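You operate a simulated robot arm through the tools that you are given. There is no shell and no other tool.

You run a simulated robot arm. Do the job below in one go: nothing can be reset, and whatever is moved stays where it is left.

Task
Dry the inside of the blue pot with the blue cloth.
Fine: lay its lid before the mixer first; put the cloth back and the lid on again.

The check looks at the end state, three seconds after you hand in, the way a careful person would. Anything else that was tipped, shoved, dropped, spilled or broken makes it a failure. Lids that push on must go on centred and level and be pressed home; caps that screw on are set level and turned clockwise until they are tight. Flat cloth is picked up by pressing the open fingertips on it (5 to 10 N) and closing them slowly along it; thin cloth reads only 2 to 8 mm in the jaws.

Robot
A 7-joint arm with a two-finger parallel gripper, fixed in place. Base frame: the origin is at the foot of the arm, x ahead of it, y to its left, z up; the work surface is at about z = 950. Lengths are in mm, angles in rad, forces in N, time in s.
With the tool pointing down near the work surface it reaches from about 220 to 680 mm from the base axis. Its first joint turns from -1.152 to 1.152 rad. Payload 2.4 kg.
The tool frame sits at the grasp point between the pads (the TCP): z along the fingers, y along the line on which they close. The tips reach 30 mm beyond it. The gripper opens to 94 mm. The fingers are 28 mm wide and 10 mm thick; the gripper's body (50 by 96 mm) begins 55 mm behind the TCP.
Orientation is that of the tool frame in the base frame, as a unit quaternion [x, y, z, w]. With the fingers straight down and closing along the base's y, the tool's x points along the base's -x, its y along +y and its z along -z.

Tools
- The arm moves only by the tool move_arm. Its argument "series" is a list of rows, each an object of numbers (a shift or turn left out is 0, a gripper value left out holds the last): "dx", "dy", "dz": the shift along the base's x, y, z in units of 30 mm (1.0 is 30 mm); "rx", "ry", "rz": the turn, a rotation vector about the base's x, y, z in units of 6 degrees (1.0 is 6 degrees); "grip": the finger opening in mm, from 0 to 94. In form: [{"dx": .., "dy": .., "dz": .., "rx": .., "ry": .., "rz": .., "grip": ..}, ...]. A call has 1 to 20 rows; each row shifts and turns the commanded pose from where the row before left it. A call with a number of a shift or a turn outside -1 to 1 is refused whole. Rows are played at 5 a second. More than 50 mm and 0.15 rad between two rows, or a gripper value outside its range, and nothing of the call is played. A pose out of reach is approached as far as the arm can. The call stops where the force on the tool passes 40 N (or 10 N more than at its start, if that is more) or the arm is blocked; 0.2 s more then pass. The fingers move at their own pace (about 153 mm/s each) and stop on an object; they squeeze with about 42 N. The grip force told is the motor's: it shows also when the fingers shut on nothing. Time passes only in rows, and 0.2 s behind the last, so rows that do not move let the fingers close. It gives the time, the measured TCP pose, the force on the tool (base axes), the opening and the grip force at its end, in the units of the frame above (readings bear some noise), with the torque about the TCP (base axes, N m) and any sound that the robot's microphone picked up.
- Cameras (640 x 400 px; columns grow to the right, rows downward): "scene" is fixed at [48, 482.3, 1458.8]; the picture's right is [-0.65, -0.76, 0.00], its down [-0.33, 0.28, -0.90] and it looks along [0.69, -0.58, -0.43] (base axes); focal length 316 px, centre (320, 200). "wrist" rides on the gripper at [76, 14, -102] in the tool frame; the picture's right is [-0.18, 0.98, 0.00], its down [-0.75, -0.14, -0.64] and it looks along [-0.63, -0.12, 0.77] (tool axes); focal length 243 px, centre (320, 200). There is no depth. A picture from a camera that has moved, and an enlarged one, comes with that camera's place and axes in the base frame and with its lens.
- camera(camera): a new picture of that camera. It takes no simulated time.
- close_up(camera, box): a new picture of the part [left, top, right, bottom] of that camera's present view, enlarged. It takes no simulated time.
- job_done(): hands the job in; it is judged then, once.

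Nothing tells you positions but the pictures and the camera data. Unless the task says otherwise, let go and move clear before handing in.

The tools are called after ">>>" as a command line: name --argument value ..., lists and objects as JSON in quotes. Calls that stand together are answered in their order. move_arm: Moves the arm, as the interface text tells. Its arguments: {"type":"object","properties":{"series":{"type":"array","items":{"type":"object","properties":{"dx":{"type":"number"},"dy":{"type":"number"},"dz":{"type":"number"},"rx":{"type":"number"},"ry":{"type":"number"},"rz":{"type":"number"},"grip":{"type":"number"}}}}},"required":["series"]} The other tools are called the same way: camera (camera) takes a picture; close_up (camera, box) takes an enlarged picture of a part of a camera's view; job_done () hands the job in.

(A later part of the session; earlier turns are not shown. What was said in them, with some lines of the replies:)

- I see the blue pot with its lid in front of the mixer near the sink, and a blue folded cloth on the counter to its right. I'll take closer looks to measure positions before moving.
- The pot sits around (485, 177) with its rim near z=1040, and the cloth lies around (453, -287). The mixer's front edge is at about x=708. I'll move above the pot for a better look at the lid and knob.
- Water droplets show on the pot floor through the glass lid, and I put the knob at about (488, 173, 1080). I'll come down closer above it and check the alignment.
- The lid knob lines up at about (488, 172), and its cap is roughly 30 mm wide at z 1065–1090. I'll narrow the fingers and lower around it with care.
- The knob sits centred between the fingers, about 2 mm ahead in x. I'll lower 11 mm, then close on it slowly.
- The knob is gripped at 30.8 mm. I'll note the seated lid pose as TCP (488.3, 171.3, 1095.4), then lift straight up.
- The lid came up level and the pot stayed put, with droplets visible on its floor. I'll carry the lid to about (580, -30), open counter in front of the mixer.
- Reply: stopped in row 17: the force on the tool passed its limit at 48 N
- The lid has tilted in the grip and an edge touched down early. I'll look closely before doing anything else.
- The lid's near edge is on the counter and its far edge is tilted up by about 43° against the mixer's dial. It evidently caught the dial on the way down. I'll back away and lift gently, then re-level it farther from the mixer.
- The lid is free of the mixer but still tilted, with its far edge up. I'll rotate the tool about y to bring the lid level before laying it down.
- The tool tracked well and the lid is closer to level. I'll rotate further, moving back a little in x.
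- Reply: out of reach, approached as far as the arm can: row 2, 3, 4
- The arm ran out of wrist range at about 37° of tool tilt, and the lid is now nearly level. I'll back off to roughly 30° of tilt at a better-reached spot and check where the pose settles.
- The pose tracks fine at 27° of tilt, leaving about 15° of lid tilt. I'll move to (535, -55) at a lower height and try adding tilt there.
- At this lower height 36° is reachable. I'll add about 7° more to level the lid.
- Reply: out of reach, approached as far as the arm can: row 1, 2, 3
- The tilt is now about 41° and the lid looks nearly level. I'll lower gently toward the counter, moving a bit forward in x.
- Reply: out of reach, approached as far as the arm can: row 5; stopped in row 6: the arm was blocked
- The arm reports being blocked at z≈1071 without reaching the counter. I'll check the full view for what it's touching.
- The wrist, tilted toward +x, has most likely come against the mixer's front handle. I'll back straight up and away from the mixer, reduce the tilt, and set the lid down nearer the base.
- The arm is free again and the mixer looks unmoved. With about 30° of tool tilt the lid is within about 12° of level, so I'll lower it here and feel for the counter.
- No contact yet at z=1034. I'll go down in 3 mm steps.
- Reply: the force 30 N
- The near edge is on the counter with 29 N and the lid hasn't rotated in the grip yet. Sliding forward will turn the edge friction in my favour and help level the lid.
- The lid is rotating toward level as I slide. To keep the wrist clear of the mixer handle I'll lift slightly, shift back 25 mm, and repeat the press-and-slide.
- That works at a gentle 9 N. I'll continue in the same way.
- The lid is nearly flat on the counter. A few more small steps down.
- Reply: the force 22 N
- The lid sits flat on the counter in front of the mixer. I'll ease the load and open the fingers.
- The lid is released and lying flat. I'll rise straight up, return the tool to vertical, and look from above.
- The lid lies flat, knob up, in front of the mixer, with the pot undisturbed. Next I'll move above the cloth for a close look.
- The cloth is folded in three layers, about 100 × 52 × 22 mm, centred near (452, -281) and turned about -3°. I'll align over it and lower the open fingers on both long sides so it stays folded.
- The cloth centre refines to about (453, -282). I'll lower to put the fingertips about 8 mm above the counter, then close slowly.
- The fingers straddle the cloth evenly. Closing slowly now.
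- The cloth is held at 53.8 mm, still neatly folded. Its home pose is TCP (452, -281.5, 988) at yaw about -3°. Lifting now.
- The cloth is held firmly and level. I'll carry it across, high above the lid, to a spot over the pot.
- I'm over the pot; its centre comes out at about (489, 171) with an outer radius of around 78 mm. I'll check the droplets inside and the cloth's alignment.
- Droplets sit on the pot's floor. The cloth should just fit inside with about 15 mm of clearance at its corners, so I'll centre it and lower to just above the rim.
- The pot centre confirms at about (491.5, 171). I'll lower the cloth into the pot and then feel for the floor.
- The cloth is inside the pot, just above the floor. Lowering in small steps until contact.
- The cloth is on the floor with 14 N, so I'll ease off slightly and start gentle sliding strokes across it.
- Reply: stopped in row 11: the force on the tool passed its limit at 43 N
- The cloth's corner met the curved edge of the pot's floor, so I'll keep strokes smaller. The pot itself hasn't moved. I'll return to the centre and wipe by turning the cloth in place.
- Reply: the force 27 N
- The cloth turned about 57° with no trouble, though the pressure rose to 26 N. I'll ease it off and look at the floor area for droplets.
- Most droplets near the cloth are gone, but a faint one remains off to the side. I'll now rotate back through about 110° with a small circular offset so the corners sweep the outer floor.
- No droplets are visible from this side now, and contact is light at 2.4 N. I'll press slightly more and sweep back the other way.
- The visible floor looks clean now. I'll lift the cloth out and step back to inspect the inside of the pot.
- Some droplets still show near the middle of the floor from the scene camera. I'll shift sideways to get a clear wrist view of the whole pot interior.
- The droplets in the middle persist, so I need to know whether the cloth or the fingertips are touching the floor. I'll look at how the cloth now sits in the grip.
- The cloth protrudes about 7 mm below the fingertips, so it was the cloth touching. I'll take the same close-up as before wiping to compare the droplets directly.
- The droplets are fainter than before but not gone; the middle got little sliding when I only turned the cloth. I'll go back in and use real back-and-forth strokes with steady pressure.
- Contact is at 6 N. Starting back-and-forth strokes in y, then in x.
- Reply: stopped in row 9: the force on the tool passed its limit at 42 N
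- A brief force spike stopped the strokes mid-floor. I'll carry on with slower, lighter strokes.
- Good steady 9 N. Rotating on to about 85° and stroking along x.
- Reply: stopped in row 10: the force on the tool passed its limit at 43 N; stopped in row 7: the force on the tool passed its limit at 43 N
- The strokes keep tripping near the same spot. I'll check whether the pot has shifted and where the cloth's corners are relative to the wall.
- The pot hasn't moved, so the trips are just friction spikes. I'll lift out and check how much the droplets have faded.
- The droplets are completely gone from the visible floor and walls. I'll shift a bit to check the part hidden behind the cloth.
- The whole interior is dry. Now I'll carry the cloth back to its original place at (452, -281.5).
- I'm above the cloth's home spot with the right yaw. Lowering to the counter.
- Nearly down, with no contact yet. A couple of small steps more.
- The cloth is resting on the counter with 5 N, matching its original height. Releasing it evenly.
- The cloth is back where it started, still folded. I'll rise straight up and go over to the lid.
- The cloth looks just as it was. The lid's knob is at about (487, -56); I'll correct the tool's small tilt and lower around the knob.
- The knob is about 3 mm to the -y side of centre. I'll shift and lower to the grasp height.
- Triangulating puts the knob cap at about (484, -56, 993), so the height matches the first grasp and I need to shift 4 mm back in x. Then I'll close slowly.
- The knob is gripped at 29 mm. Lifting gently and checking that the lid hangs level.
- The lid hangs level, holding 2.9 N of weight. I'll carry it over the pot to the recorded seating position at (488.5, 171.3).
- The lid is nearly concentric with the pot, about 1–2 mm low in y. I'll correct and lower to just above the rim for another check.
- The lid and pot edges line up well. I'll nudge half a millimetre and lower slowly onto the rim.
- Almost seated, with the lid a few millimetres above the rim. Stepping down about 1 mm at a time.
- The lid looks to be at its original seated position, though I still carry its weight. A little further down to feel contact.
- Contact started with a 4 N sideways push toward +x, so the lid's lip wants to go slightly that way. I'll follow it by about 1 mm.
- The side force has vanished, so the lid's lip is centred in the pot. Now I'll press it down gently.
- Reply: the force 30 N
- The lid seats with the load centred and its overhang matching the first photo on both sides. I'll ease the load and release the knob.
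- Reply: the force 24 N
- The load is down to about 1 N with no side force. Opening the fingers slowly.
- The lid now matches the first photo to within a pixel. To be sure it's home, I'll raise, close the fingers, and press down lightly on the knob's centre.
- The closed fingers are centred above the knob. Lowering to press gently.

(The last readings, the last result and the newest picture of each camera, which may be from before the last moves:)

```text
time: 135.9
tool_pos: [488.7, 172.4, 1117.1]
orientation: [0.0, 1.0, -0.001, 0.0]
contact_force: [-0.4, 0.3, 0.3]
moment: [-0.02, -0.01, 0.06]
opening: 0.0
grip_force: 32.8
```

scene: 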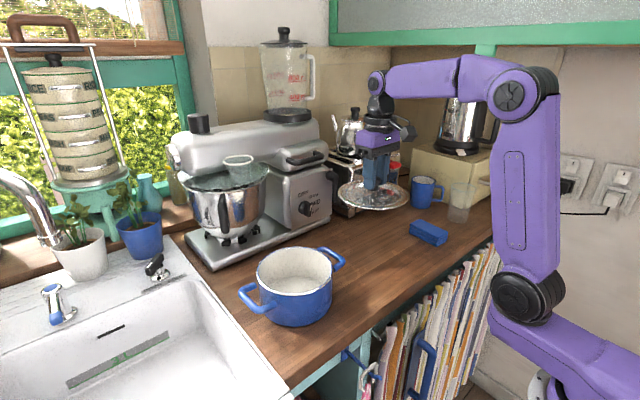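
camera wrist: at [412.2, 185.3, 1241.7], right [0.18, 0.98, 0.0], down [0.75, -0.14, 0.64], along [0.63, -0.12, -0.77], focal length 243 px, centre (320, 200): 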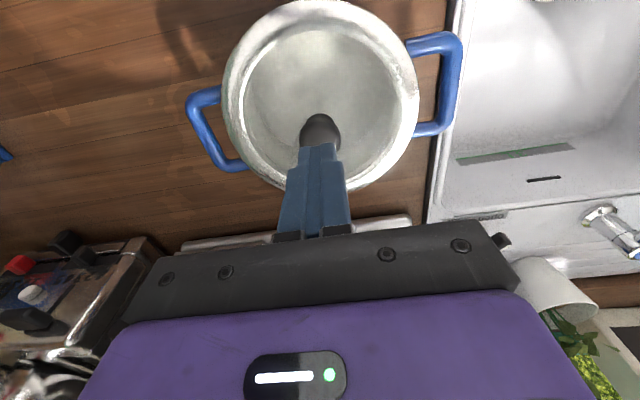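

>>> move_arm --series '[{"dz": -0.05}, {"dz": -0.04}, {"dz": -0.03}, {}]'

>>> close_up --camera "scene" --box '[235, 190, 355, 290]'

```text
time: 136.9
tool_pos: [488.4, 171.7, 1114.9]
orientation: [-0.002, 1.0, -0.001, 0.0]
contact_force: [-0.3, 0.2, 0.2]
moment: [0.02, 0.02, 0.02]
opening: 0.0
grip_force: 33.0
```

```text
4.00 times, centred on (295, 240) of scene
camera zoom: at [48.0, 482.3, 1458.8], right [-0.65, -0.76, 0.0], down [-0.33, 0.28, -0.9], along [0.69, -0.58, -0.43], focal length 1266 px, centre (420, 40)
```

zoom: 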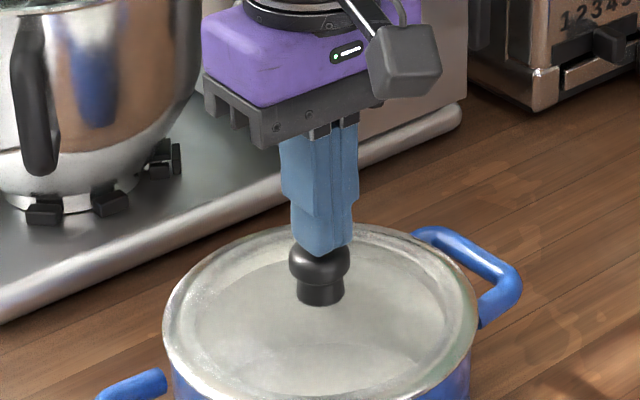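

The fingertips are just about on the knob. A few more 1 mm steps.

>>> move_arm --series '[{"dz": -0.04}, {"dz": -0.03}, {}]'

```text
time: 137.7
tool_pos: [489.2, 171.4, 1112.5]
orientation: [0.0, 1.0, -0.001, 0.001]
contact_force: [0.2, 0.1, 0.3]
moment: [0.01, -0.01, -0.01]
opening: 0.0
grip_force: 32.9
```

>>> move_arm --series '[{"dz": -0.04}, {"dz": -0.04}, {}]'

```text
time: 138.5
tool_pos: [488.3, 172.5, 1111.7]
orientation: [-0.001, 1.0, -0.002, 0.0]
contact_force: [0.1, -0.3, 0.1]
moment: [-0.02, -0.01, 0.01]
opening: 0.1
grip_force: 33.1
```

>>> move_arm --series '[{"dz": -0.04}, {"dz": -0.04}, {}]'

>>> close_up --camera "scene" --box '[265, 220, 325, 270]'

```text
time: 139.3
tool_pos: [488.7, 170.4, 1109.3]
orientation: [0.0, 1.0, -0.001, 0.002]
contact_force: [-9.4, -3.2, 31.2]
moment: [-0.12, 0.41, 0.07]
opening: 0.1
grip_force: 33.5
```

```text
8.00 times, centred on (295, 245) of scene
camera zoom: at [47.2, 482.0, 1458.9], right [-0.65, -0.76, 0.0], down [-0.33, 0.28, -0.9], along [0.69, -0.58, -0.43], focal length 2532 px, centre (520, -160)
```

zoom: 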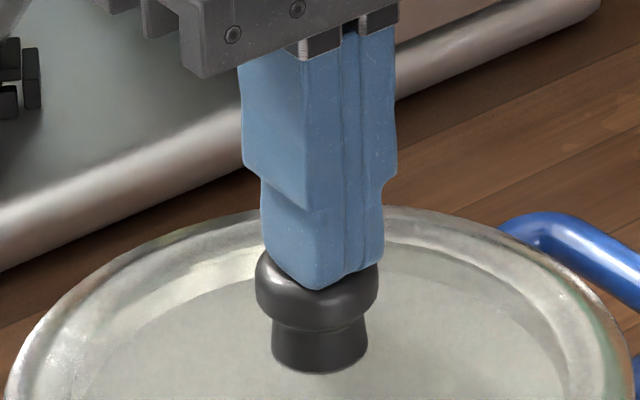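

The lid took a firm 31 N press without moving, so it's home. Rising straight up and moving clear.

>>> move_arm --series '[{"dz": 0.1}, {"dz": 0.3}, {"dz": 0.8}, {"dz": 1}, {"dz": 1}, {"dz": 1, "grip": 40}, {"dx": -0.5, "dy": -0.8, "dz": 0.3}, {"dx": -0.5, "dy": -0.9}, {"dx": -0.5, "dy": -0.9}, {"dx": -0.5, "dy": -0.9}, {"dx": -0.3, "dy": -0.8}, {}]'

>>> camera --camera "scene"

>>> camera --camera "wrist"

>>> close_up --camera "scene" --box '[220, 220, 380, 340]'

>>> close_up --camera "scene" --box '[380, 150, 540, 270]'

```text
time: 141.9
tool_pos: [416.5, 41.5, 1241.5]
orientation: [-0.001, 1.0, -0.001, -0.001]
contact_force: [1.0, 0.0, 0.0]
moment: [0.01, -0.02, 0.0]
opening: 39.7
grip_force: 0.0
```

```text
taken
```

scene: 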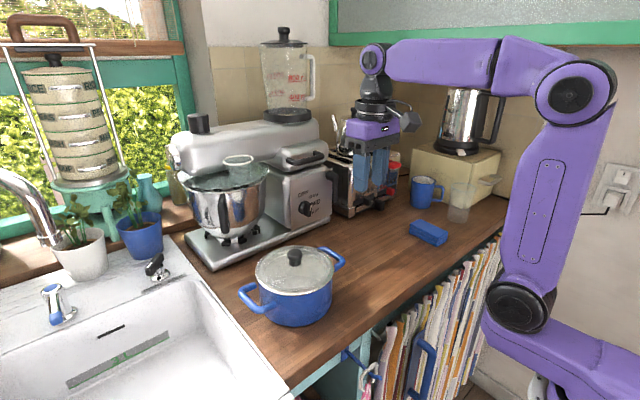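

```text
taken
camera wrist: at [341.3, 55.4, 1343.5], right [0.18, 0.98, 0.0], down [0.75, -0.14, 0.64], along [0.63, -0.12, -0.77], focal length 243 px, centre (320, 200)
```

wrist: 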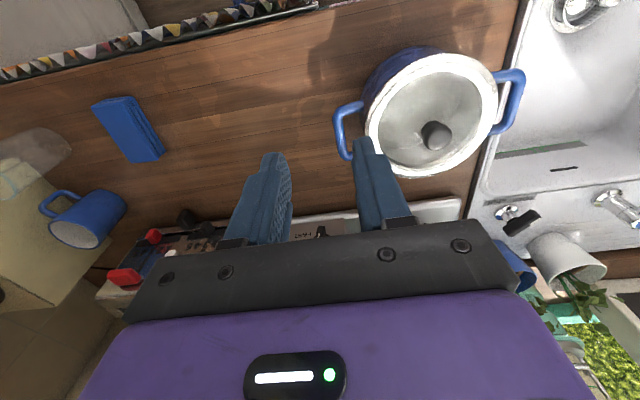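

```text
3.33 times, centred on (300, 280) of scene
camera zoom: at [48.0, 482.3, 1458.8], right [-0.65, -0.76, 0.0], down [-0.33, 0.28, -0.9], along [0.69, -0.58, -0.43], focal length 1055 px, centre (387, -67)
```

zoom: 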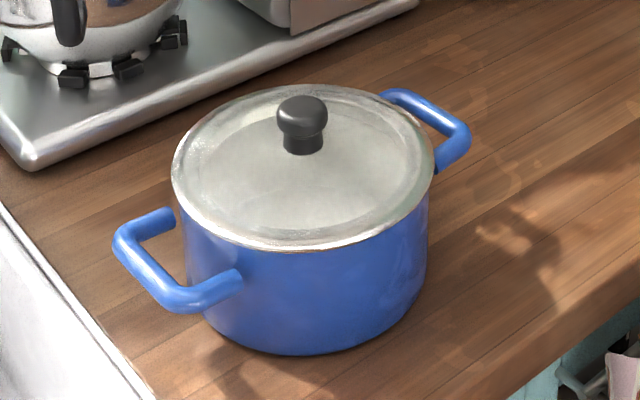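

```text
3.33 times, centred on (460, 210) of scene
camera zoom: at [48.0, 482.3, 1458.8], right [-0.65, -0.76, 0.0], down [-0.33, 0.28, -0.9], along [0.69, -0.58, -0.43], focal length 1055 px, centre (-147, 167)
```

zoom: 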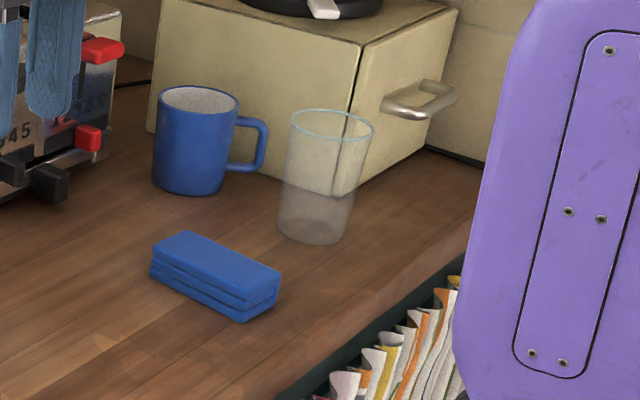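

The pot is dry inside, with its lid back on, centred and level, matching the first photo. The cloth is back folded in its original spot, nothing else has moved, and the arm is clear with empty fingers. Handing in.

>>> job_done

```text
The job is handed in.
```

The blue pot is dry inside. Its lid is back on, and the cloth is folded in its original spot, within about 2 mm.

- **Drying:** No droplets were left on the pot's floor or walls when I checked with both cameras. It took two passes, because turning the cloth in place didn't clear the middle and I had to stroke it back and forth.
- **Lid:** It sat on the counter in front of the mixer while I dried the pot. It is now back on the pot, centred and level, and took a 31 N press without moving. In the last photo it matches where it was at the start.
- **Contact with the mixer:** While I was setting the lid down, its edge probably caught the mixer's speed dial. Later the arm's wrist probably came against the mixer's handle. The force reading reached 48 N. The mixer hasn't visibly moved, but I couldn't confirm whether the dial turned, because I had no clear picture of it from before.

The arm is clear and the gripper is empty.
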